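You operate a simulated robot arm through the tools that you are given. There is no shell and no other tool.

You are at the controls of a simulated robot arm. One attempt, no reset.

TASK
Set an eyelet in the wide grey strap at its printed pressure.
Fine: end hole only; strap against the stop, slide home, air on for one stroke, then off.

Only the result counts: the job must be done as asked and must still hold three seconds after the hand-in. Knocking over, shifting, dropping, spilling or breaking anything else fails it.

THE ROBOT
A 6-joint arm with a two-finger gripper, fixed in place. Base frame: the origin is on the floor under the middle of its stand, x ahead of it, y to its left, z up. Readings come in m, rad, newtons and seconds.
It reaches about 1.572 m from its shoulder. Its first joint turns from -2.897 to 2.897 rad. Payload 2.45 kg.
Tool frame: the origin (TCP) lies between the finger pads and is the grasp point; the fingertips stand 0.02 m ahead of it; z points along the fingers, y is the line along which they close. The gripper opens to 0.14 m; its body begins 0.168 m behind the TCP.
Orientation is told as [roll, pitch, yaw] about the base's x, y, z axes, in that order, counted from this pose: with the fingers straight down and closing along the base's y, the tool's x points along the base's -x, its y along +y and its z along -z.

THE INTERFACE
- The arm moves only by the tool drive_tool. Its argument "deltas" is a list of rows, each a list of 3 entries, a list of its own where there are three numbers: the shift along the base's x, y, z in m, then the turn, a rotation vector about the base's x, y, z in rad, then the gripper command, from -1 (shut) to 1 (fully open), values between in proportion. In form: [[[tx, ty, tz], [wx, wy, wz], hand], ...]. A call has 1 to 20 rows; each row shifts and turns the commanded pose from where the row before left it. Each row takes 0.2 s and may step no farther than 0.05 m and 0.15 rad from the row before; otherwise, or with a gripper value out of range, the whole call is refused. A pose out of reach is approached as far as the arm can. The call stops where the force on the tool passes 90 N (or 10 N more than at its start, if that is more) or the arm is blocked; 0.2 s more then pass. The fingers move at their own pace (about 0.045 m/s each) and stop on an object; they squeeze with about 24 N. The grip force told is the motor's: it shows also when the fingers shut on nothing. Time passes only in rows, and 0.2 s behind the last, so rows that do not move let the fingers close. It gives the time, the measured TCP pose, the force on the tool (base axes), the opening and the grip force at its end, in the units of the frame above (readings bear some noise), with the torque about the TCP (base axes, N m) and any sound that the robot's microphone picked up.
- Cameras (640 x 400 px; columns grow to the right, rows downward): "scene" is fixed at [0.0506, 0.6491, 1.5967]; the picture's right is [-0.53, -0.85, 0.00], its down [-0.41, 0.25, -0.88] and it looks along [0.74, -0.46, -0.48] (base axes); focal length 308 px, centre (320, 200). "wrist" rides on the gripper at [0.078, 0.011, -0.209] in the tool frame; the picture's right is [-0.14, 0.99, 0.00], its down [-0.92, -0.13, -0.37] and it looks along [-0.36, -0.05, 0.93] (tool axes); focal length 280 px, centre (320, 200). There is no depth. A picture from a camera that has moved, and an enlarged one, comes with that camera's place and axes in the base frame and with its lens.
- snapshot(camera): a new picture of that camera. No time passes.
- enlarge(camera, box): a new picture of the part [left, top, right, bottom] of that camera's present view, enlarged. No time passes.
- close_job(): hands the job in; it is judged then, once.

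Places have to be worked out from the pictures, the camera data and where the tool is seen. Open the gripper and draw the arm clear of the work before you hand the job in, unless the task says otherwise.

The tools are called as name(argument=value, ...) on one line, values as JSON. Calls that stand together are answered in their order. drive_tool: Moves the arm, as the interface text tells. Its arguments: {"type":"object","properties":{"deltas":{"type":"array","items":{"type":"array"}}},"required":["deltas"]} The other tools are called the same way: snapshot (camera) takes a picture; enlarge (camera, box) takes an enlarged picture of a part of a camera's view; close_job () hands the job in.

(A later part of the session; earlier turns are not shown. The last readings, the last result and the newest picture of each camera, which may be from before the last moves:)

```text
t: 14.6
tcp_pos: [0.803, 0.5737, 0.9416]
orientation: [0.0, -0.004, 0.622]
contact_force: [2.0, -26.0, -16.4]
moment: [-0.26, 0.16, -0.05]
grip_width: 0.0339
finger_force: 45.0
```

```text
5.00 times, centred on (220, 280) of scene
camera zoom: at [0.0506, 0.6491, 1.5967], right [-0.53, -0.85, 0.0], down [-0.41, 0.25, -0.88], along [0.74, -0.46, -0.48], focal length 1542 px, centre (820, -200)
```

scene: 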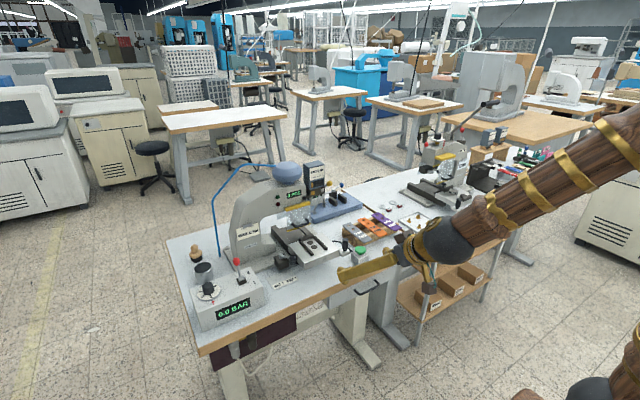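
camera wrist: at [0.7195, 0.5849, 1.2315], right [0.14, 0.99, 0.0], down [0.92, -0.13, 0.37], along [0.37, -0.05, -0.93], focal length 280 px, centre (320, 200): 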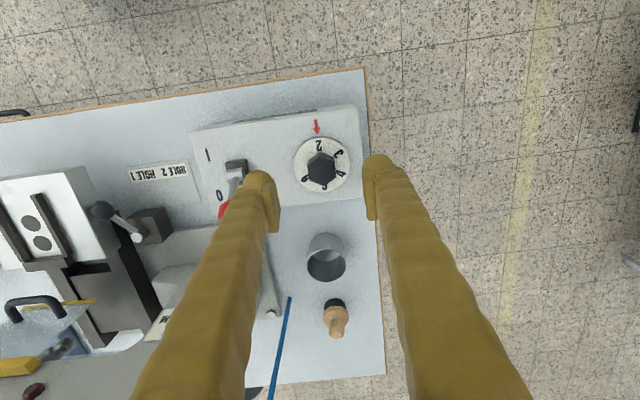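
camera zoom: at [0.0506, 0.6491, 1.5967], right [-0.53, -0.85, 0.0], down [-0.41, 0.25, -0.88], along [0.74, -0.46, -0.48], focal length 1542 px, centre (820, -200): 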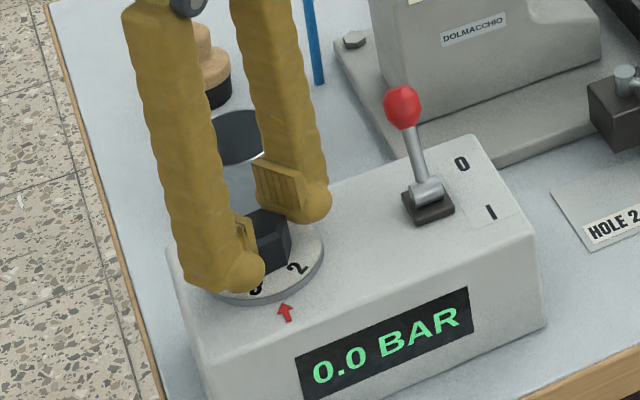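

The dial is about 36° around and the load has dropped. I finish the remaining ~0.425 rad while easing y.

drive_tool(deltas=[[[0, -0.001, 0], [0, 0, 0.106], -1], [[0, -0.0005, 0], [0, 0, 0.106], -1], [[0, 0, 0], [0, 0, 0.106], -1], [[0, 0, 0], [0, 0, 0.107], -1], [[0, 0, 0], [0, 0, 0], -1]])

enlarge(camera="scene", box=[170, 240, 270, 320])

enlarge(camera="wrist", box=[230, 110, 410, 240])

```text
t: 15.8
tcp_pos: [0.8037, 0.5725, 0.9413]
orientation: [-0.001, -0.006, 1.047]
contact_force: [27.6, 22.6, -4.7]
moment: [0.34, -0.28, 0.02]
grip_width: 0.0338
finger_force: 45.2
```

```text
5.00 times, centred on (220, 280) of scene
camera zoom: at [0.0506, 0.6491, 1.5967], right [-0.53, -0.85, 0.0], down [-0.41, 0.25, -0.88], along [0.74, -0.46, -0.48], focal length 1542 px, centre (820, -200)
```

zoom: 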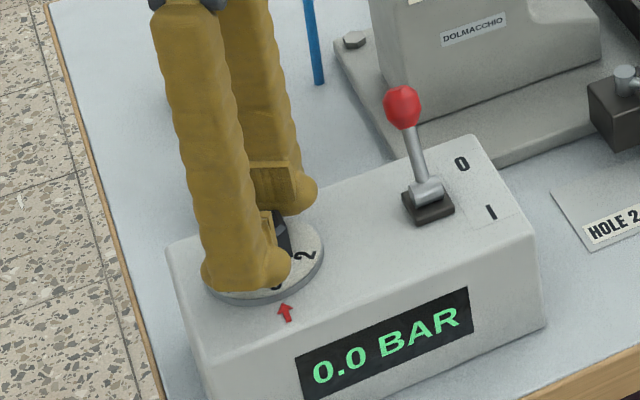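

```text
3.08 times, centred on (320, 175) of wrist
camera zoom: at [0.7544, 0.51, 1.1487], right [-0.79, 0.61, 0.0], down [0.57, 0.73, 0.37], along [0.23, 0.3, -0.93], focal length 863 px, centre (320, 277)
```

zoom: 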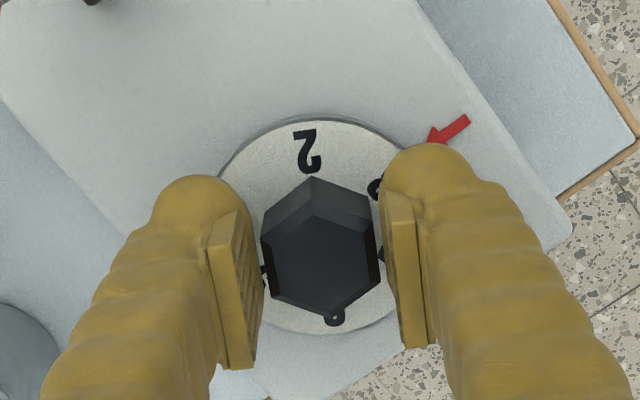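

The knob has turned a full 60° with the tool. I open the fingers to release it and rise straight up to read the dial.

drive_tool(deltas=[[[0, 0, 0], [0, 0, 0], 0], [[0, 0, 0], [0, 0, 0], 0], [[0, 0, 0], [0, 0, 0], 0], [[0, 0, 0.03], [0, 0, 0], 0], [[0, 0, 0.05], [0, 0, 0], 0], [[0, 0, 0], [0, 0, 0], 0]])

enlarge(camera="wrist", box=[230, 90, 410, 220])

enlarge(camera="scene", box=[170, 240, 270, 320])

```text
t: 17.2
tcp_pos: [0.8016, 0.5729, 1.0206]
orientation: [-0.001, -0.004, 1.045]
contact_force: [-0.5, -0.4, -0.2]
moment: [-0.03, 0.01, 0.01]
grip_width: 0.07
finger_force: 0.1
```

```text
3.08 times, centred on (320, 155) of wrist
camera zoom: at [0.7525, 0.5106, 1.2286], right [-0.79, 0.62, 0.0], down [0.57, 0.73, 0.37], along [0.23, 0.29, -0.93], focal length 863 px, centre (320, 338)
```

zoom: 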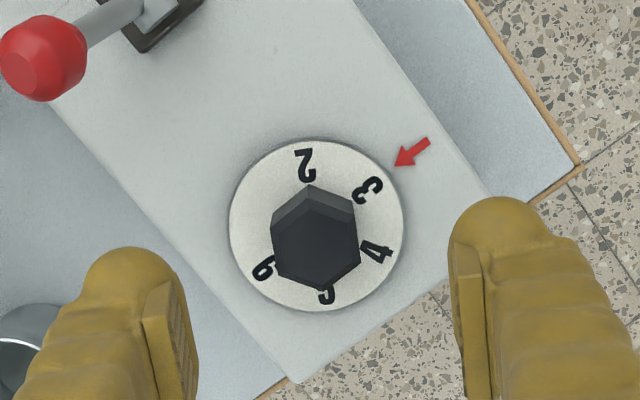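

```text
5.00 times, centred on (220, 280) of scene
camera zoom: at [0.0506, 0.6491, 1.5967], right [-0.53, -0.85, 0.0], down [-0.41, 0.25, -0.88], along [0.74, -0.46, -0.48], focal length 1542 px, centre (820, -200)
```

zoom: 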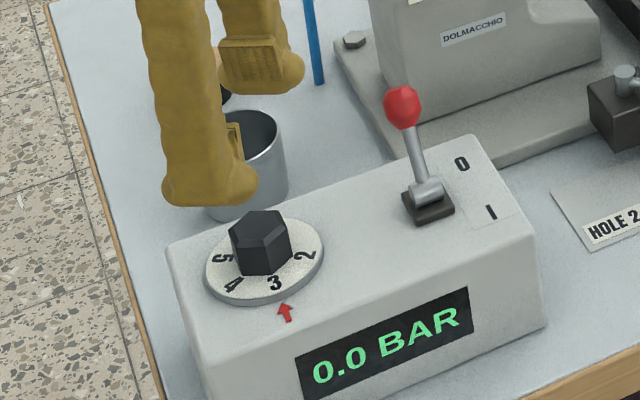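

The dial now reads 3 at the arrow. I retreat, rotate the wrist back to zero and travel to the strap rack in front of the press.

drive_tool(deltas=[[[-0.02, 0, 0.01], [0, 0, -0.1306], 0], [[-0.02, 0, 0.01], [0, 0, -0.1306], 0], [[-0.02, 0, 0.01], [0, 0, -0.1306], 0], [[-0.02, 0, 0.01], [0, 0, -0.1306], 0], [[-0.02, 0, 0.01], [0, 0, -0.1306], 0], [[-0.02, 0, 0.01], [0, 0, -0.1306], 0], [[-0.02, 0, 0.01], [0, 0, -0.1306], 0], [[-0.02, 0, 0.01], [0, 0, -0.1306], 0], [[0, -0.045, 0], [0, 0, 0], 0], [[0, -0.045, 0], [0, 0, 0], 0], [[0, -0.045, 0], [0, 0, 0], 0], [[0, -0.045, 0], [0, 0, 0], 0], [[0, -0.045, 0], [0, 0, 0], 0], [[0, -0.045, 0], [0, 0, 0], 0]])

drive_tool(deltas=[[[0.01, -0.042, 0], [0, 0, 0], 0], [[0.01, -0.042, 0], [0, 0, 0], 0], [[0.01, -0.042, 0], [0, 0, 0], 0], [[0.01, -0.042, 0], [0, 0, 0], 0], [[0.01, -0.042, 0], [0, 0, 0], 0], [[0.01, -0.042, 0], [0, 0, 0], 0], [[0.01, -0.042, 0], [0, 0, 0], 0], [[0.01, -0.042, 0], [0, 0, 0], 0], [[0, 0, 0], [0, 0, 0], 0]])

snapshot(camera="wrist")

enlarge(camera="wrist", box=[230, 140, 410, 270])

```text
t: 20.2
tcp_pos: [0.641, 0.3012, 1.1019]
orientation: [-0.001, -0.004, 0.001]
contact_force: [-0.4, -0.3, 0.3]
moment: [0.0, 0.01, -0.03]
grip_width: 0.0698
finger_force: 0.1
```

```text
t: 22.2
tcp_pos: [0.7243, -0.0325, 1.0997]
orientation: [0.0, -0.004, 0.001]
contact_force: [0.0, 0.2, -0.3]
moment: [-0.01, -0.01, -0.03]
grip_width: 0.0701
finger_force: 0.0
```

```text
taken
camera wrist: at [0.6454, -0.0207, 1.3078], right [0.14, 0.99, 0.0], down [0.92, -0.13, 0.37], along [0.37, -0.05, -0.93], focal length 280 px, centre (320, 200)
```

wrist: 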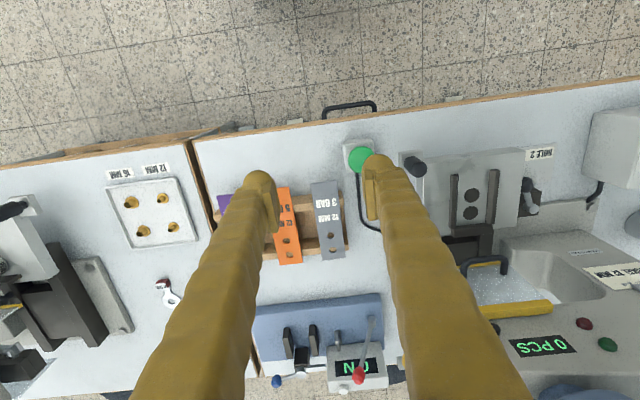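

```text
3.08 times, centred on (320, 205) of wrist
camera zoom: at [0.6454, -0.0207, 1.3078], right [0.14, 0.99, 0.0], down [0.92, -0.13, 0.37], along [0.37, -0.05, -0.93], focal length 863 px, centre (320, 185)
```

zoom: 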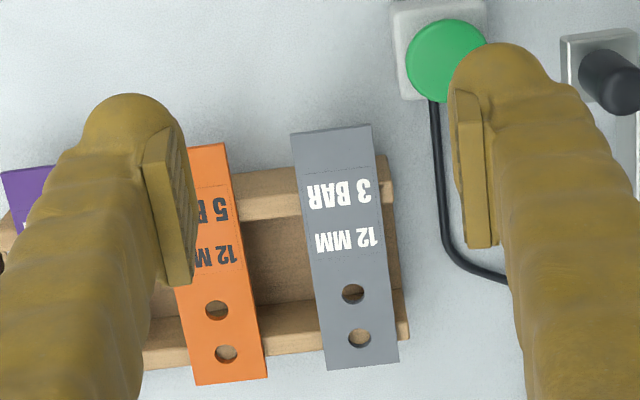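

From this view the strap spans y −0.056 to −0.014 and x 0.786 to 0.933, so it is 42 mm wide. I'll zoom in on the rack and the gap to the orange strap.

enlarge(camera="wrist", box=[285, 170, 360, 270])

enlarge(camera="scene", box=[340, 210, 400, 260])

enlarge(camera="wrist", box=[400, 140, 560, 270])

```text
4.00 times, centred on (322, 220) of wrist
camera zoom: at [0.6454, -0.0207, 1.3078], right [0.14, 0.99, 0.0], down [0.92, -0.13, 0.37], along [0.37, -0.05, -0.93], focal length 1122 px, centre (310, 120)
```

zoom: 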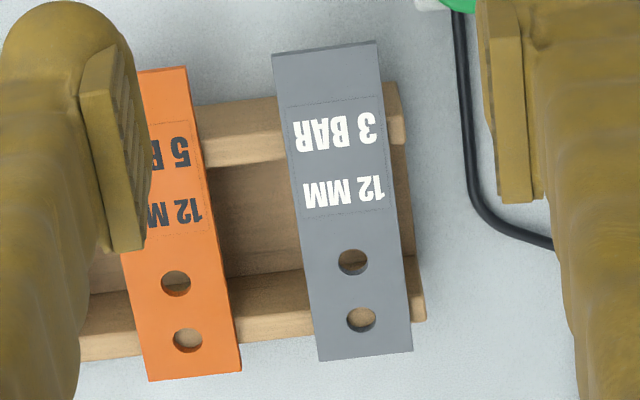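

```text
8.00 times, centred on (370, 235) of scene
camera zoom: at [0.0506, 0.6491, 1.5967], right [-0.53, -0.85, 0.0], down [-0.41, 0.25, -0.88], along [0.74, -0.46, -0.48], focal length 2466 px, centre (-80, -80)
```

zoom: 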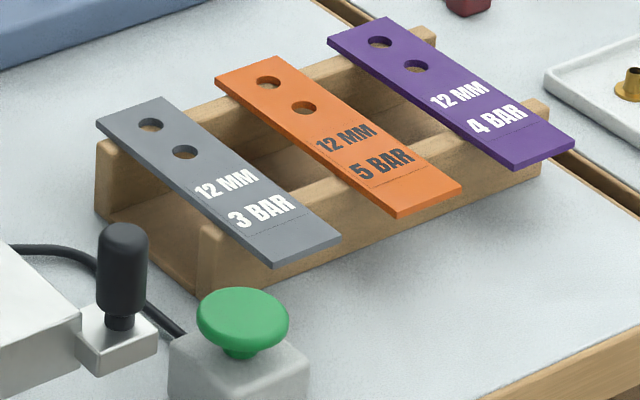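

```text
3.08 times, centred on (480, 205) of wrist
camera zoom: at [0.6454, -0.0207, 1.3078], right [0.14, 0.99, 0.0], down [0.92, -0.13, 0.37], along [0.37, -0.05, -0.93], focal length 863 px, centre (-172, 185)
```

zoom: 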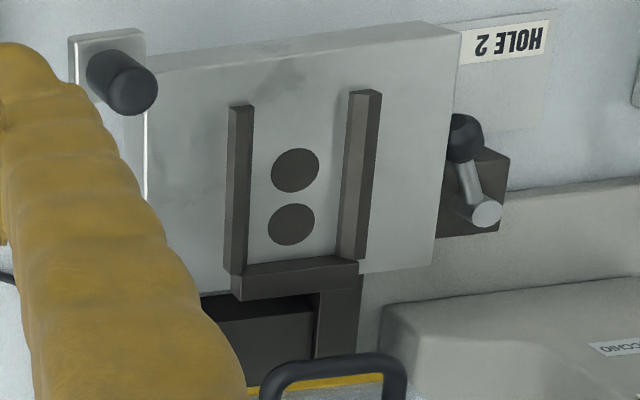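

The strap overhangs the rack's near wall by about 34 mm and will overhang the slide plate by about 36 mm. I'll grip it about 12 mm from its near end, setting the opening to 48 mm and hovering above (0.798, −0.035) first.

drive_tool(deltas=[[[0.0184, -0.0006, -0.04], [0, 0, 0], -0.314], [[0.0184, -0.0006, -0.04], [0, 0, 0], -0.314], [[0.0184, -0.0006, -0.04], [0, 0, 0], -0.314], [[0.0184, -0.0006, -0.035], [0, 0, 0], -0.314], [[0, 0, 0], [0, 0, 0], -0.314]])

snapshot(camera="wrist")

enlarge(camera="wrist", box=[240, 120, 400, 240])

enlarge(camera="scene", box=[330, 170, 430, 260])

```text
t: 23.4
tcp_pos: [0.7974, -0.0388, 0.9466]
orientation: [0.0, -0.004, 0.001]
contact_force: [-0.1, 0.0, 0.4]
moment: [0.01, 0.0, -0.02]
grip_width: 0.0477
finger_force: 0.0
```

```text
taken
camera wrist: at [0.7175, -0.0271, 1.155], right [0.14, 0.99, 0.0], down [0.92, -0.13, 0.37], along [0.37, -0.05, -0.93], focal length 280 px, centre (320, 200)
```

wrist: 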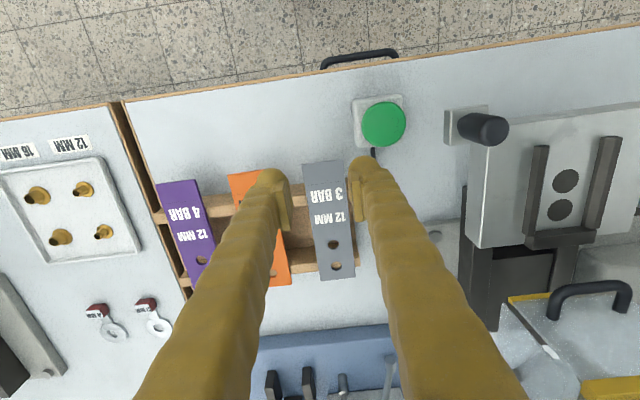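

```text
3.33 times, centred on (320, 180) of wrist
camera zoom: at [0.7175, -0.0271, 1.155], right [0.14, 0.99, 0.0], down [0.92, -0.13, 0.37], along [0.37, -0.05, -0.93], focal length 935 px, centre (320, 267)
```

zoom: 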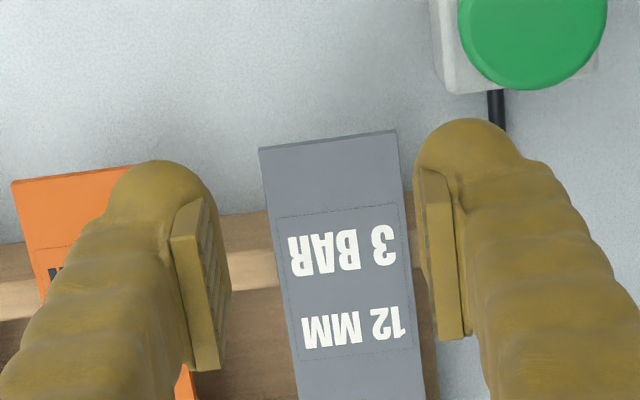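

```text
4.44 times, centred on (380, 215) of scene
camera zoom: at [0.0506, 0.6491, 1.5967], right [-0.53, -0.85, 0.0], down [-0.41, 0.25, -0.88], along [0.74, -0.46, -0.48], focal length 1370 px, centre (53, 133)
```

zoom: 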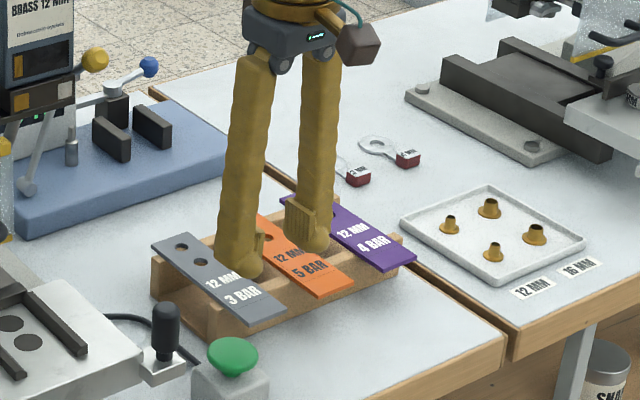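

The strap's centre line is at y ≈ −0.0345, so I shift +4 mm in y and come down partway, then check clearance to the orange strap.

drive_tool(deltas=[[[0.0005, 0.0043, 0], [0, 0, 0], -0.314], [[0, 0, -0.03], [0, 0, 0], -0.314], [[0, 0, 0], [0, 0, 0], -0.314]])

enlarge(camera="wrist", box=[240, 110, 400, 230])

enlarge(camera="scene", box=[340, 200, 410, 260])

```text
t: 24.2
tcp_pos: [0.7965, -0.0343, 0.9166]
orientation: [0.0, -0.004, 0.002]
contact_force: [0.6, 0.4, -1.2]
moment: [-0.01, 0.03, -0.01]
grip_width: 0.0479
finger_force: 0.1
```

```text
3.33 times, centred on (320, 170) of wrist
camera zoom: at [0.7173, -0.0225, 1.1235], right [0.14, 0.99, 0.0], down [0.92, -0.13, 0.37], along [0.37, -0.05, -0.93], focal length 935 px, centre (320, 300)
```

zoom: 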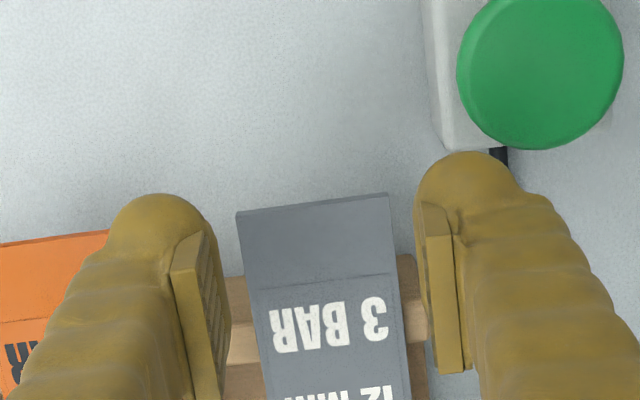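

```text
6.67 times, centred on (375, 230) of scene
camera zoom: at [0.0506, 0.6491, 1.5967], right [-0.53, -0.85, 0.0], down [-0.41, 0.25, -0.88], along [0.74, -0.46, -0.48], focal length 2055 px, centre (-47, 0)
```

zoom: 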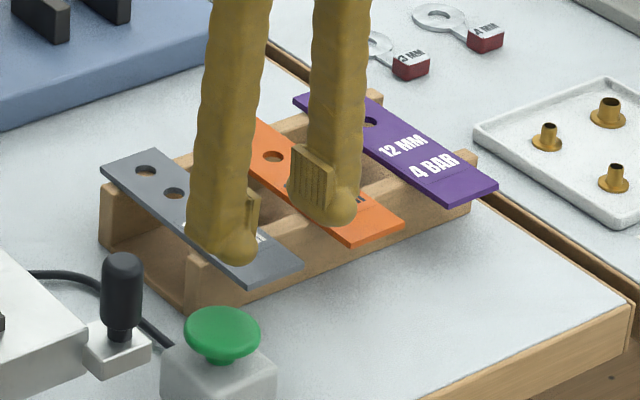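

Clearances look symmetric, about 3 mm to the strap and 4 mm to the orange one. I descend to z ≈ 0.886.

drive_tool(deltas=[[[0.0005, 0, -0.012], [0, 0, 0], -0.314], [[0.0005, 0, -0.01], [0, 0, 0], -0.314], [[0, 0, -0.008], [0, 0, 0], -0.314], [[0, 0, 0], [0, 0, 0], -0.314]])

enlarge(camera="wrist", box=[240, 110, 400, 230])

enlarge(camera="scene", box=[340, 200, 410, 260])

```text
t: 25.2
tcp_pos: [0.7974, -0.0326, 0.8858]
orientation: [0.001, -0.004, 0.001]
contact_force: [-0.7, -0.6, -0.3]
moment: [-0.01, 0.03, 0.05]
grip_width: 0.0479
finger_force: 0.1
```

```text
3.33 times, centred on (320, 170) of wrist
camera zoom: at [0.7191, -0.0216, 1.0944], right [0.14, 0.99, 0.0], down [0.92, -0.13, 0.37], along [0.37, -0.05, -0.93], focal length 935 px, centre (320, 300)
```

zoom: 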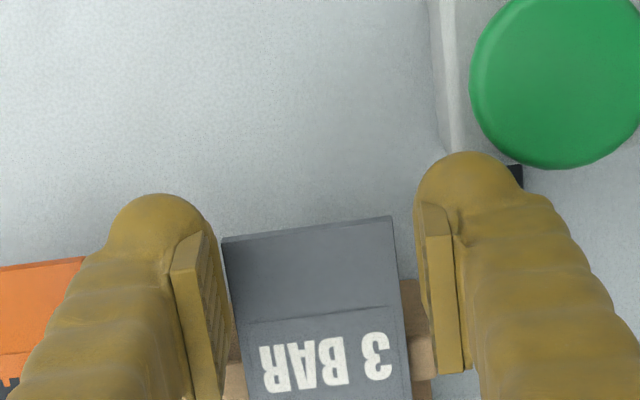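

```text
6.67 times, centred on (375, 230) of scene
camera zoom: at [0.0506, 0.6491, 1.5967], right [-0.53, -0.85, 0.0], down [-0.41, 0.25, -0.88], along [0.74, -0.46, -0.48], focal length 2055 px, centre (-47, 0)
```

zoom: 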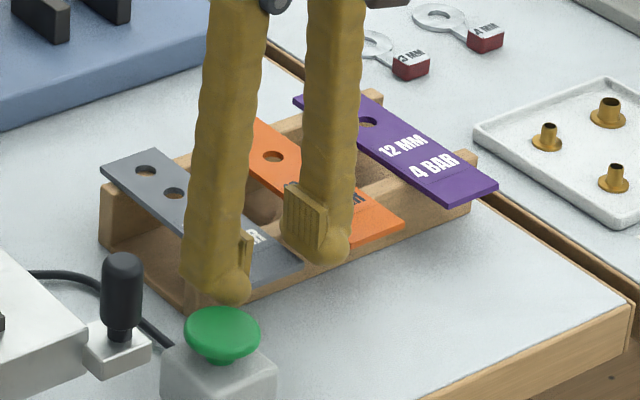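

There is no contact force, and the tool sits about 1.5 mm too far +y. I correct that and close on the strap.

drive_tool(deltas=[[[0, -0.0015, 0], [0, 0, 0], -0.314], [[0, 0, 0], [0, 0, 0], -0.6], [[0, 0, 0], [0, 0, 0], -1], [[0, 0, 0], [0, 0, 0], -1], [[0, 0, 0], [0, 0, 0], -1]])

enlarge(camera="wrist", box=[240, 110, 400, 230])

enlarge(camera="scene", box=[340, 200, 410, 260])

```text
t: 26.4
tcp_pos: [0.7977, -0.0333, 0.8863]
orientation: [0.0, -0.003, 0.0]
contact_force: [-0.4, 0.2, 0.3]
moment: [0.02, 0.0, -0.03]
grip_width: 0.0
finger_force: 24.1
```

```text
3.33 times, centred on (320, 170) of wrist
camera zoom: at [0.719, -0.0229, 1.094], right [0.14, 0.99, 0.0], down [0.92, -0.13, 0.37], along [0.37, -0.05, -0.93], focal length 935 px, centre (320, 300)
```

zoom: 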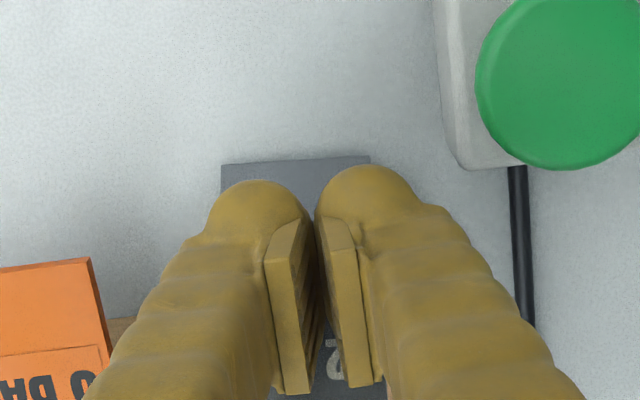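

```text
6.67 times, centred on (375, 230) of scene
camera zoom: at [0.0506, 0.6491, 1.5967], right [-0.53, -0.85, 0.0], down [-0.41, 0.25, -0.88], along [0.74, -0.46, -0.48], focal length 2055 px, centre (-47, 0)
```

zoom: 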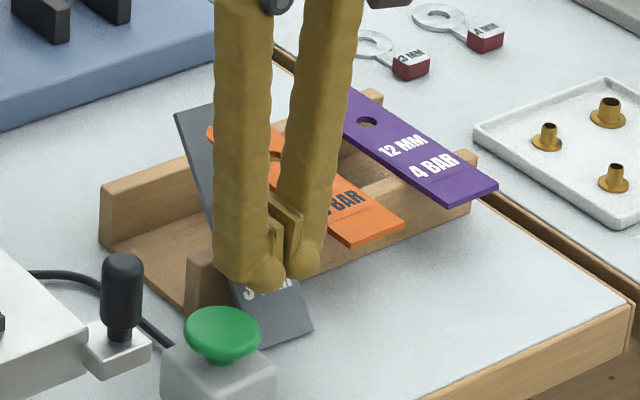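

The fingers slipped off the top of the strap and tipped its near end down, so the strap now pivots on the near rack wall. I'll look closely before moving anything.

enlarge(camera="scene", box=[345, 205, 395, 255])

snapshot(camera="wrist")

enlarge(camera="wrist", box=[180, 120, 420, 300])

```text
8.00 times, centred on (370, 230) of scene
camera zoom: at [0.0506, 0.6491, 1.5967], right [-0.53, -0.85, 0.0], down [-0.41, 0.25, -0.88], along [0.74, -0.46, -0.48], focal length 2466 px, centre (-80, -40)
```

zoom: 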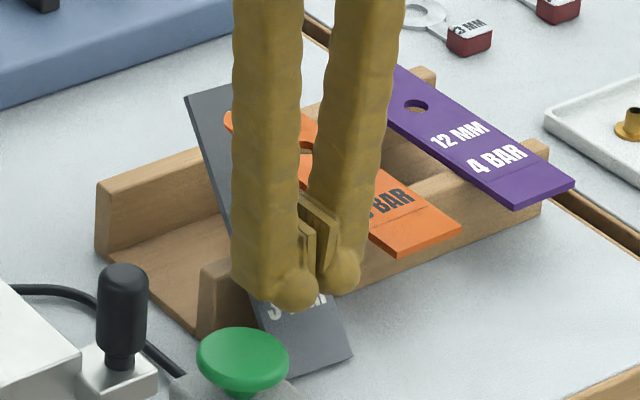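

```text
taken
camera wrist: at [0.719, -0.0229, 1.094], right [0.14, 0.99, 0.0], down [0.92, -0.13, 0.37], along [0.37, -0.05, -0.93], focal length 280 px, centre (320, 200)
```

wrist: 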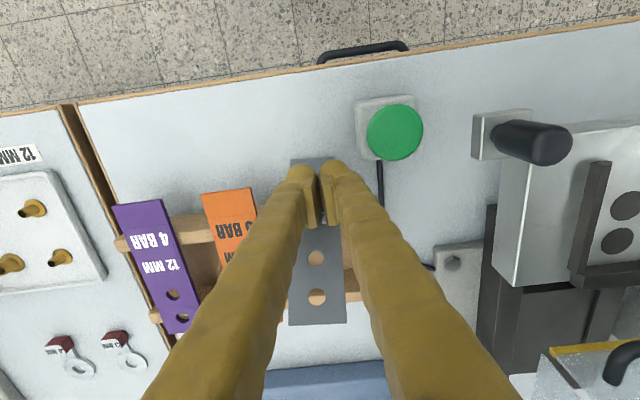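

```text
2.22 times, centred on (300, 210) of wrist
camera zoom: at [0.719, -0.0229, 1.094], right [0.14, 0.99, 0.0], down [0.92, -0.13, 0.37], along [0.37, -0.05, -0.93], focal length 623 px, centre (364, 178)
```

zoom: 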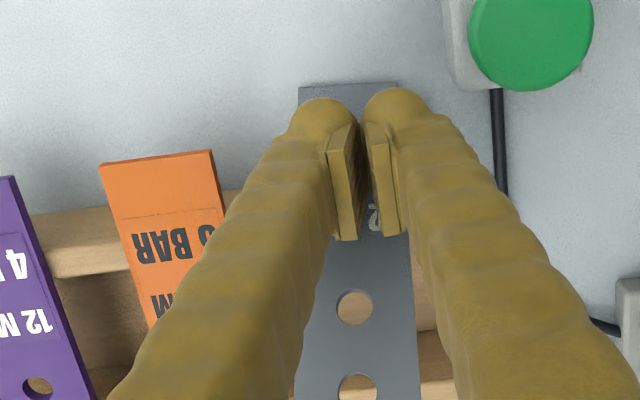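

The strap is leaning about 45° on the near wall's edge, held under the closed fingertips. I'll raise the fingers very slowly so it can settle back in a controlled way, checking as I go.

drive_tool(deltas=[[[0, 0, 0.001], [0, 0, 0], -1], [[0, 0, 0.001], [0, 0, 0], -1], [[0, 0, 0.001], [0, 0, 0], -1], [[0, 0, 0.001], [0, 0, 0], -1], [[0, 0, 0.001], [0, 0, 0], -1]])

enlarge(camera="scene", box=[345, 205, 395, 255])

enlarge(camera="wrist", box=[180, 120, 420, 340])

```text
t: 27.6
tcp_pos: [0.7978, -0.034, 0.89]
orientation: [0.0, -0.005, 0.001]
contact_force: [1.3, -0.5, 0.4]
moment: [0.02, 0.0, -0.05]
grip_width: 0.0002
finger_force: 24.1
```

```text
8.00 times, centred on (370, 230) of scene
camera zoom: at [0.0506, 0.6491, 1.5967], right [-0.53, -0.85, 0.0], down [-0.41, 0.25, -0.88], along [0.74, -0.46, -0.48], focal length 2466 px, centre (-80, -40)
```

zoom: 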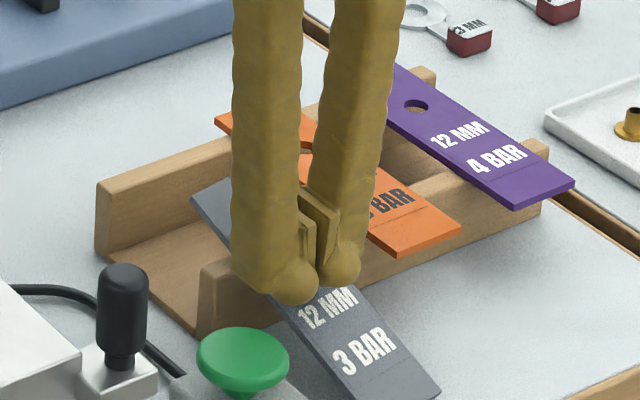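

```text
1.82 times, centred on (300, 230) of wrist
camera zoom: at [0.719, -0.0226, 1.0985], right [0.14, 0.99, 0.0], down [0.92, -0.13, 0.37], along [0.37, -0.05, -0.93], focal length 510 px, centre (356, 146)
```

zoom: 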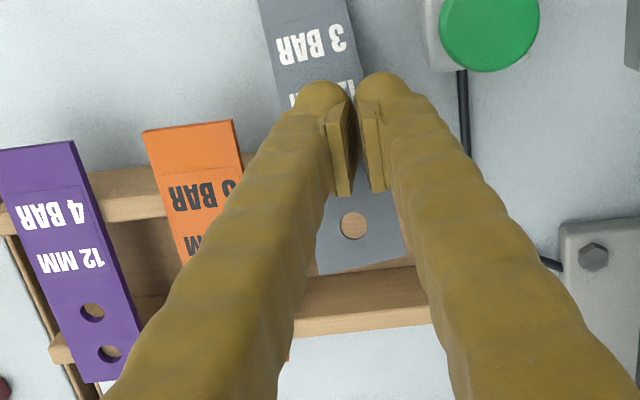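

The strap slid forward and now leans with its near end on the table. It looks stable and clear of the other straps, so I'll rise away gently and inspect.

drive_tool(deltas=[[[0, 0, 0.002], [0, 0, 0], -1], [[0, 0, 0.003], [0, 0, 0], -1], [[0, 0, 0.005], [0, 0, 0], -1], [[0, 0, 0.02], [0, 0, 0], -1], [[-0.02, 0, 0.04], [0, 0, 0], -1], [[-0.03, 0, 0.04], [0, 0, 0], -1], [[-0.03, 0, 0.04], [0, 0, 0], 0], [[-0.02, 0, 0.02], [0, 0, 0], 0], [[0, 0, 0], [0, 0, 0], 0], [[0, 0, 0], [0, 0, 0], 0]])

enlarge(camera="scene", box=[335, 205, 405, 265])

snapshot(camera="wrist")

enlarge(camera="wrist", box=[240, 140, 420, 270])

```text
t: 29.8
tcp_pos: [0.6992, -0.0335, 1.0618]
orientation: [-0.001, -0.004, 0.0]
contact_force: [-0.2, 0.4, -0.1]
moment: [-0.02, 0.0, -0.01]
grip_width: 0.0701
finger_force: 0.1
```

```text
6.67 times, centred on (370, 235) of scene
camera zoom: at [0.0506, 0.6491, 1.5967], right [-0.53, -0.85, 0.0], down [-0.41, 0.25, -0.88], along [0.74, -0.46, -0.48], focal length 2055 px, centre (-13, -33)
```

zoom: 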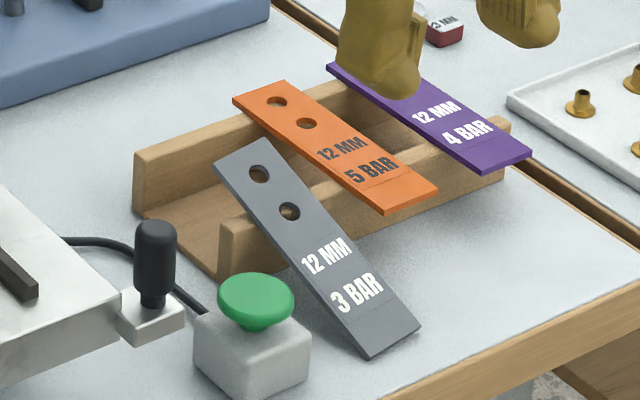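

```text
taken
camera wrist: at [0.619, -0.0222, 1.269], right [0.14, 0.99, 0.0], down [0.92, -0.13, 0.37], along [0.37, -0.05, -0.93], focal length 280 px, centre (320, 200)
```

wrist: 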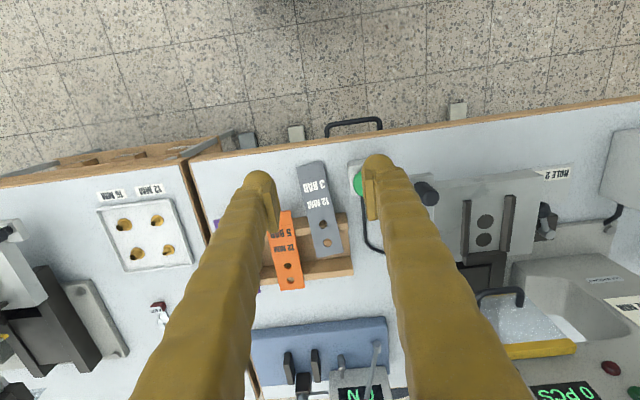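

```text
3.08 times, centred on (330, 205) of wrist
camera zoom: at [0.619, -0.0222, 1.269], right [0.14, 0.99, 0.0], down [0.92, -0.13, 0.37], along [0.37, -0.05, -0.93], focal length 863 px, centre (289, 185)
```

zoom: 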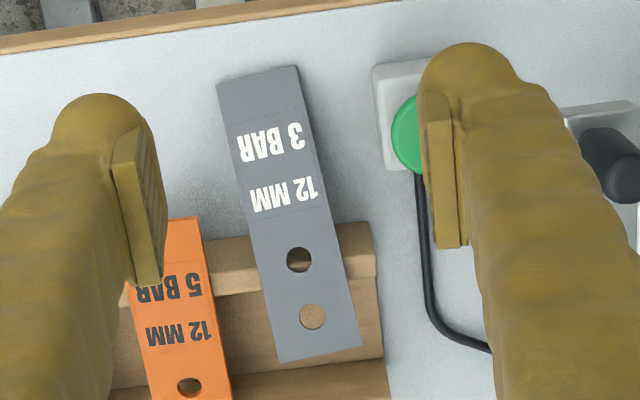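

The strap leans stably: near end at about (0.727, −0.053, 0.833), resting on the near wall, far end at about (0.862, −0.040, 0.892), and the orange one is untouched. The pads end near TCP level, so I must grip with the strap at the TCP. First I'll push the far end about 25 mm toward −x with closed fingers, so it becomes grippable in front of the orange strap.

drive_tool(deltas=[[[0.045, -0.0015, -0.012], [0, 0, 0], -1], [[0.045, -0.0015, -0.012], [0, 0, 0], -1], [[0.045, -0.0015, -0.012], [0, 0, 0], -1], [[0.045, -0.0015, -0.012], [0, 0, 0], -1], [[0.0073, -0.0005, -0.012], [0, 0, 0], -1], [[0, 0, 0], [0, 0, 0], -1]])

enlarge(camera="wrist", box=[230, 60, 410, 220])

enlarge(camera="scene", box=[335, 195, 405, 265])

```text
t: 31.2
tcp_pos: [0.8864, -0.0399, 0.9988]
orientation: [0.0, -0.004, 0.001]
contact_force: [-0.6, -0.3, -0.5]
moment: [0.02, 0.0, -0.01]
grip_width: 0.0
finger_force: 24.4
```

```text
2.50 times, centred on (320, 140) of wrist
camera zoom: at [0.8067, -0.0293, 1.2072], right [0.14, 0.99, 0.0], down [0.92, -0.13, 0.37], along [0.37, -0.05, -0.93], focal length 701 px, centre (320, 350)
```

zoom: 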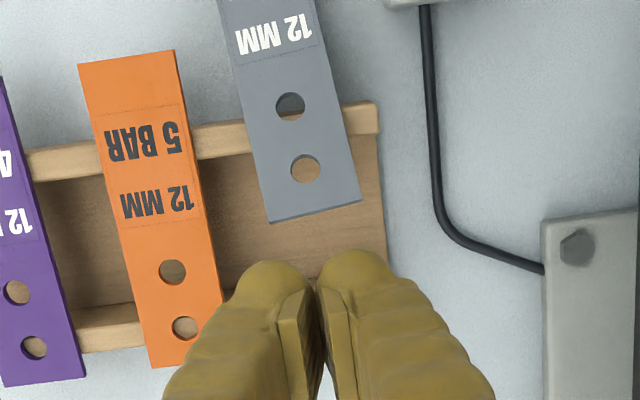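

```text
5.71 times, centred on (370, 230) of scene
camera zoom: at [0.0506, 0.6491, 1.5967], right [-0.53, -0.85, 0.0], down [-0.41, 0.25, -0.88], along [0.74, -0.46, -0.48], focal length 1762 px, centre (34, 29)
```

zoom: 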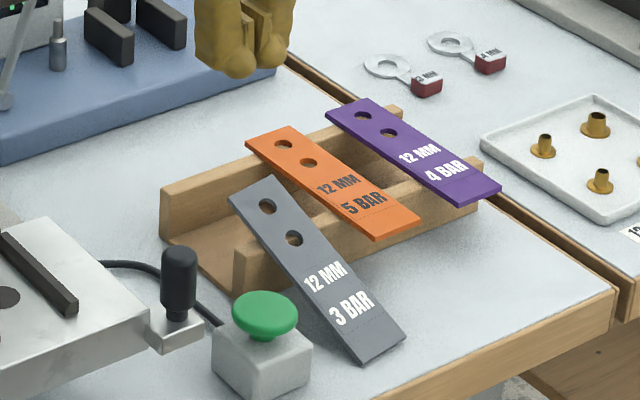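

The far end of the strap is at x ≈ 0.8645 and the near wall top spans x 0.822–0.836. I descend behind the far end to tip z ≈ 0.873.

drive_tool(deltas=[[[0.002, 0, -0.035], [0, 0, 0], -1], [[0, 0, -0.035], [0, 0, 0], -1], [[0, 0, -0.025], [0, 0, 0], -1], [[0, 0, -0.01], [0, 0, 0], -1], [[0, 0, 0], [0, 0, 0], -1]])

enlarge(camera="scene", box=[335, 195, 405, 265])

enlarge(camera="wrist", box=[230, 60, 410, 220])

```text
t: 32.4
tcp_pos: [0.8859, -0.0413, 0.8949]
orientation: [0.001, -0.004, 0.001]
contact_force: [0.4, 0.7, -0.2]
moment: [0.02, 0.0, 0.0]
grip_width: 0.0
finger_force: 24.2
```

```text
5.71 times, centred on (370, 230) of scene
camera zoom: at [0.0506, 0.6491, 1.5967], right [-0.53, -0.85, 0.0], down [-0.41, 0.25, -0.88], along [0.74, -0.46, -0.48], focal length 1762 px, centre (34, 29)
```

zoom: 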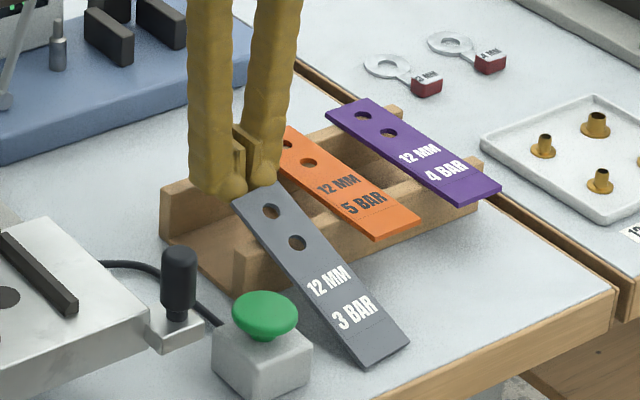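

```text
2.50 times, centred on (320, 140) of wrist
camera zoom: at [0.8071, -0.0297, 1.1033], right [0.14, 0.99, 0.0], down [0.92, -0.13, 0.37], along [0.37, -0.05, -0.93], focal length 701 px, centre (320, 350)
```

zoom: 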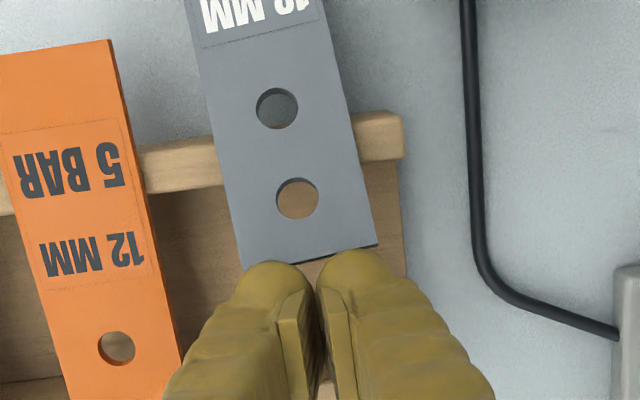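

The fingers are just behind the far end and have already nudged it a couple of millimetres. I push slowly toward −x while lowering slightly.

drive_tool(deltas=[[[-0.003, -0.0003, -0.001], [0, 0, 0], -1], [[-0.003, -0.0003, -0.001], [0, 0, 0], -1], [[-0.003, -0.0003, -0.0015], [0, 0, 0], -1], [[-0.003, -0.0003, -0.0015], [0, 0, 0], -1], [[-0.003, -0.0003, -0.0015], [0, 0, 0], -1]])

enlarge(camera="scene", box=[335, 195, 405, 265])

enlarge(camera="wrist", box=[230, 60, 410, 220])

```text
t: 33.6
tcp_pos: [0.8722, -0.0415, 0.8893]
orientation: [0.0, -0.006, 0.001]
contact_force: [0.7, 0.2, -0.3]
moment: [0.03, -0.02, 0.02]
grip_width: 0.0
finger_force: 23.9
```

```text
5.71 times, centred on (370, 230) of scene
camera zoom: at [0.0506, 0.6491, 1.5967], right [-0.53, -0.85, 0.0], down [-0.41, 0.25, -0.88], along [0.74, -0.46, -0.48], focal length 1762 px, centre (34, 29)
```

zoom: 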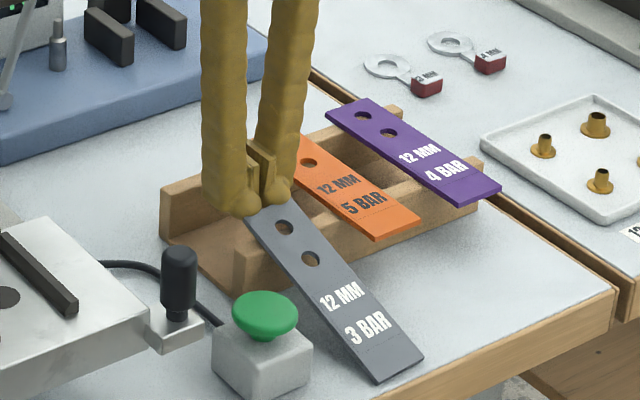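

```text
2.50 times, centred on (320, 140) of wrist
camera zoom: at [0.7926, -0.0312, 1.097], right [0.14, 0.99, 0.0], down [0.92, -0.13, 0.37], along [0.37, -0.05, -0.93], focal length 701 px, centre (320, 350)
```

zoom: 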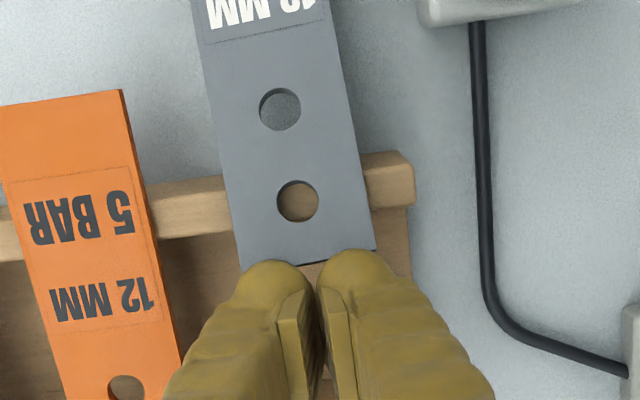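

The push works smoothly. I continue about 11 mm more, stopping before the near wall.

drive_tool(deltas=[[[-0.003, -0.0003, -0.001], [0, 0, 0], -1], [[-0.003, -0.0003, -0.001], [0, 0, 0], -1], [[-0.003, -0.0003, -0.001], [0, 0, 0], -1], [[-0.002, -0.0002, 0], [0, 0, 0], -1]])

enlarge(camera="scene", box=[335, 195, 405, 265])

enlarge(camera="wrist", box=[230, 60, 410, 220])

```text
t: 34.6
tcp_pos: [0.8615, -0.0435, 0.8864]
orientation: [-0.001, -0.005, -0.002]
contact_force: [0.0, 0.3, -0.8]
moment: [-0.01, 0.03, -0.03]
grip_width: 0.0
finger_force: 23.6
```

```text
5.71 times, centred on (370, 230) of scene
camera zoom: at [0.0506, 0.6491, 1.5967], right [-0.53, -0.85, 0.0], down [-0.41, 0.25, -0.88], along [0.74, -0.46, -0.48], focal length 1762 px, centre (34, 29)
```

zoom: 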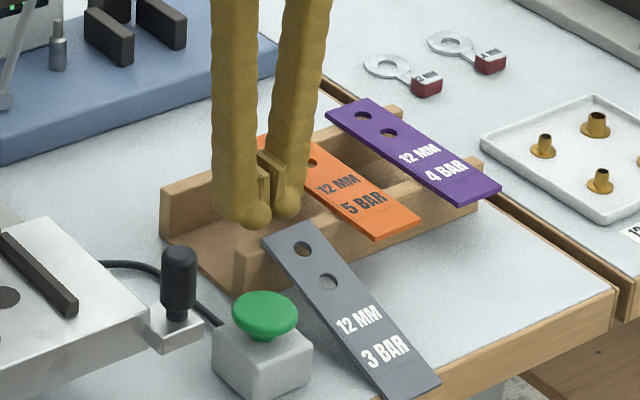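

```text
2.50 times, centred on (320, 140) of wrist
camera zoom: at [0.782, -0.0324, 1.0939], right [0.14, 0.99, 0.0], down [0.92, -0.13, 0.37], along [0.37, -0.05, -0.93], focal length 701 px, centre (320, 350)
```

zoom: 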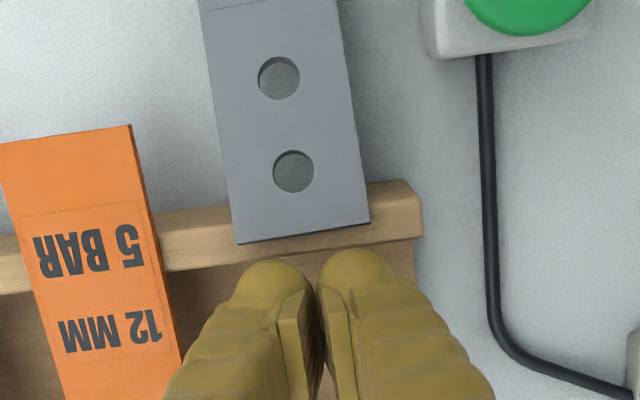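

The strap slid on a bit by itself; its far end now sits on the wall top and the near end is around the table's front edge. I'll look carefully before the next move.

enlarge(camera="scene", box=[350, 215, 420, 285])

snapshot(camera="wrist")

enlarge(camera="wrist", box=[230, 0, 410, 180])

```text
5.71 times, centred on (385, 250) of scene
camera zoom: at [0.0506, 0.6491, 1.5967], right [-0.53, -0.85, 0.0], down [-0.41, 0.25, -0.88], along [0.74, -0.46, -0.48], focal length 1762 px, centre (-51, -86)
```

zoom: 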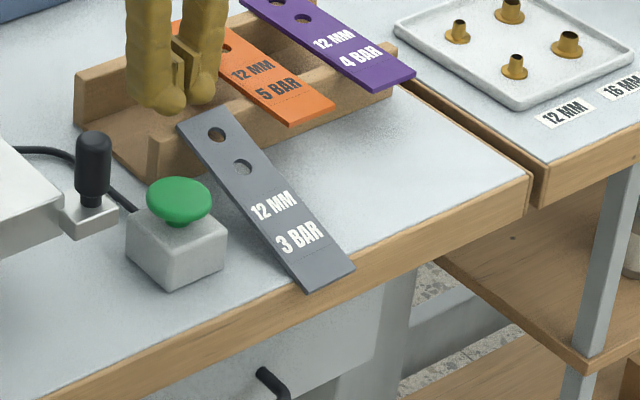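

```text
taken
camera wrist: at [0.782, -0.0324, 1.0939], right [0.14, 0.99, 0.0], down [0.92, -0.13, 0.37], along [0.37, -0.05, -0.93], focal length 280 px, centre (320, 200)
```

wrist: 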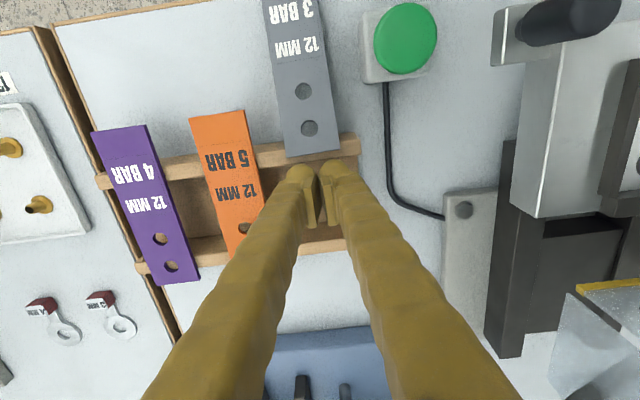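

```text
2.22 times, centred on (320, 90) of wrist
camera zoom: at [0.782, -0.0324, 1.0939], right [0.14, 0.99, 0.0], down [0.92, -0.13, 0.37], along [0.37, -0.05, -0.93], focal length 623 px, centre (320, 444)
```

zoom: 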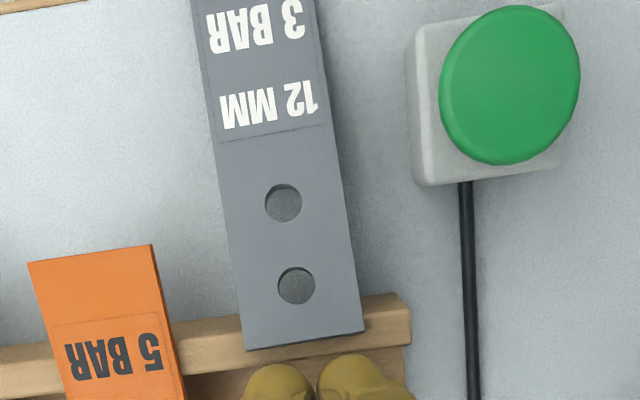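

The strap now rests between the wall top and the table's front edge, with its near end overhanging slightly. I lift the fingers clear and move back for a proper view of its pose.

drive_tool(deltas=[[[0.002, 0, 0.03], [0, 0, 0], -1], [[0, 0, 0.05], [0, 0, 0], -1], [[0, 0, 0.05], [0, 0, 0], -1], [[-0.045, 0, 0.015], [0, 0, 0], 0], [[-0.048, 0, 0], [0, 0, 0], 0], [[-0.048, 0, 0], [0, 0, 0], 0], [[-0.045, 0, 0], [0, 0, 0], 0], [[0, 0, 0], [0, 0, 0], 0]])

snapshot(camera="wrist")

enlarge(camera="wrist", box=[240, 130, 400, 250])

enlarge(camera="scene", box=[345, 210, 415, 275])

```text
t: 36.4
tcp_pos: [0.6747, -0.0427, 1.03]
orientation: [0.001, -0.004, 0.0]
contact_force: [0.5, 0.1, 0.4]
moment: [-0.03, 0.0, -0.01]
grip_width: 0.0698
finger_force: 0.1
```

```text
taken
camera wrist: at [0.5963, -0.0317, 1.2386], right [0.14, 0.99, 0.0], down [0.92, -0.13, 0.37], along [0.37, -0.05, -0.93], focal length 280 px, centre (320, 200)
```

wrist: 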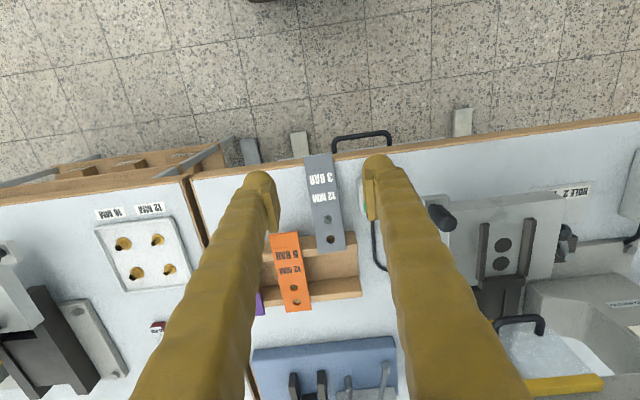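

```text
3.33 times, centred on (320, 190) of wrist
camera zoom: at [0.5963, -0.0317, 1.2386], right [0.14, 0.99, 0.0], down [0.92, -0.13, 0.37], along [0.37, -0.05, -0.93], focal length 935 px, centre (320, 233)
```

zoom: 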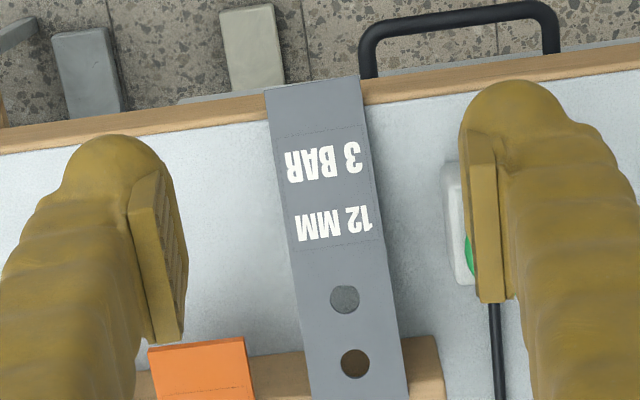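

```text
6.15 times, centred on (380, 242) of scene
camera zoom: at [0.0506, 0.6491, 1.5967], right [-0.53, -0.85, 0.0], down [-0.41, 0.25, -0.88], along [0.74, -0.46, -0.48], focal length 1897 px, centre (-49, -62)
```

zoom: 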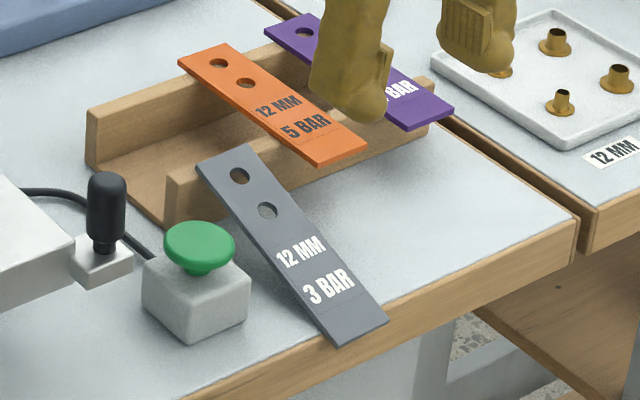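

Let me zoom on both ends to get exact coordinates of the strap.

enlarge(camera="wrist", box=[285, 200, 375, 270])

enlarge(camera="wrist", box=[285, 140, 375, 210])

enlarge(camera="scene", box=[360, 220, 395, 245])

```text
5.71 times, centred on (330, 235) of wrist
camera zoom: at [0.5963, -0.0317, 1.2386], right [0.14, 0.99, 0.0], down [0.92, -0.13, 0.37], along [0.37, -0.05, -0.93], focal length 1602 px, centre (263, 0)
```

zoom: 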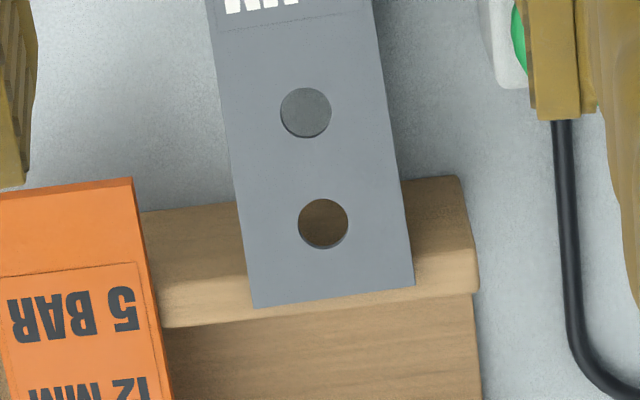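

```text
5.71 times, centred on (330, 175) of wrist
camera zoom: at [0.5963, -0.0317, 1.2386], right [0.14, 0.99, 0.0], down [0.92, -0.13, 0.37], along [0.37, -0.05, -0.93], focal length 1602 px, centre (263, 343)
```

zoom: 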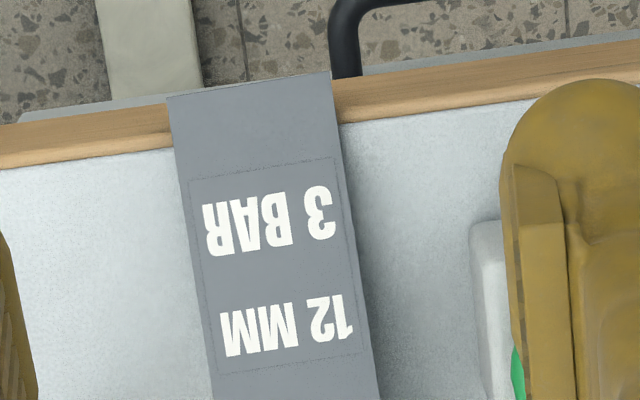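

```text
16.00 times, centred on (378, 232) of scene
camera zoom: at [0.0506, 0.6491, 1.5967], right [-0.53, -0.85, 0.0], down [-0.41, 0.25, -0.88], along [0.74, -0.46, -0.48], focal length 4933 px, centre (-600, -320)
```

zoom: 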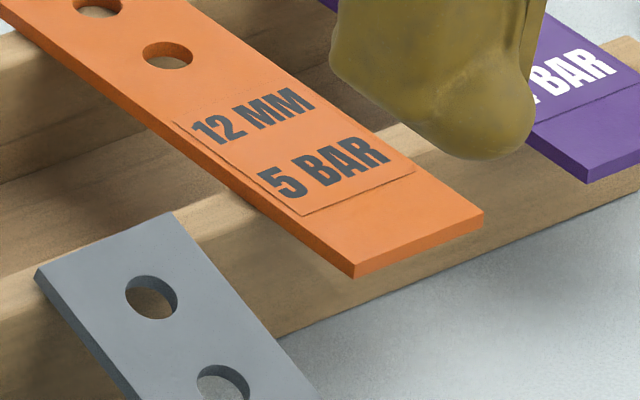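

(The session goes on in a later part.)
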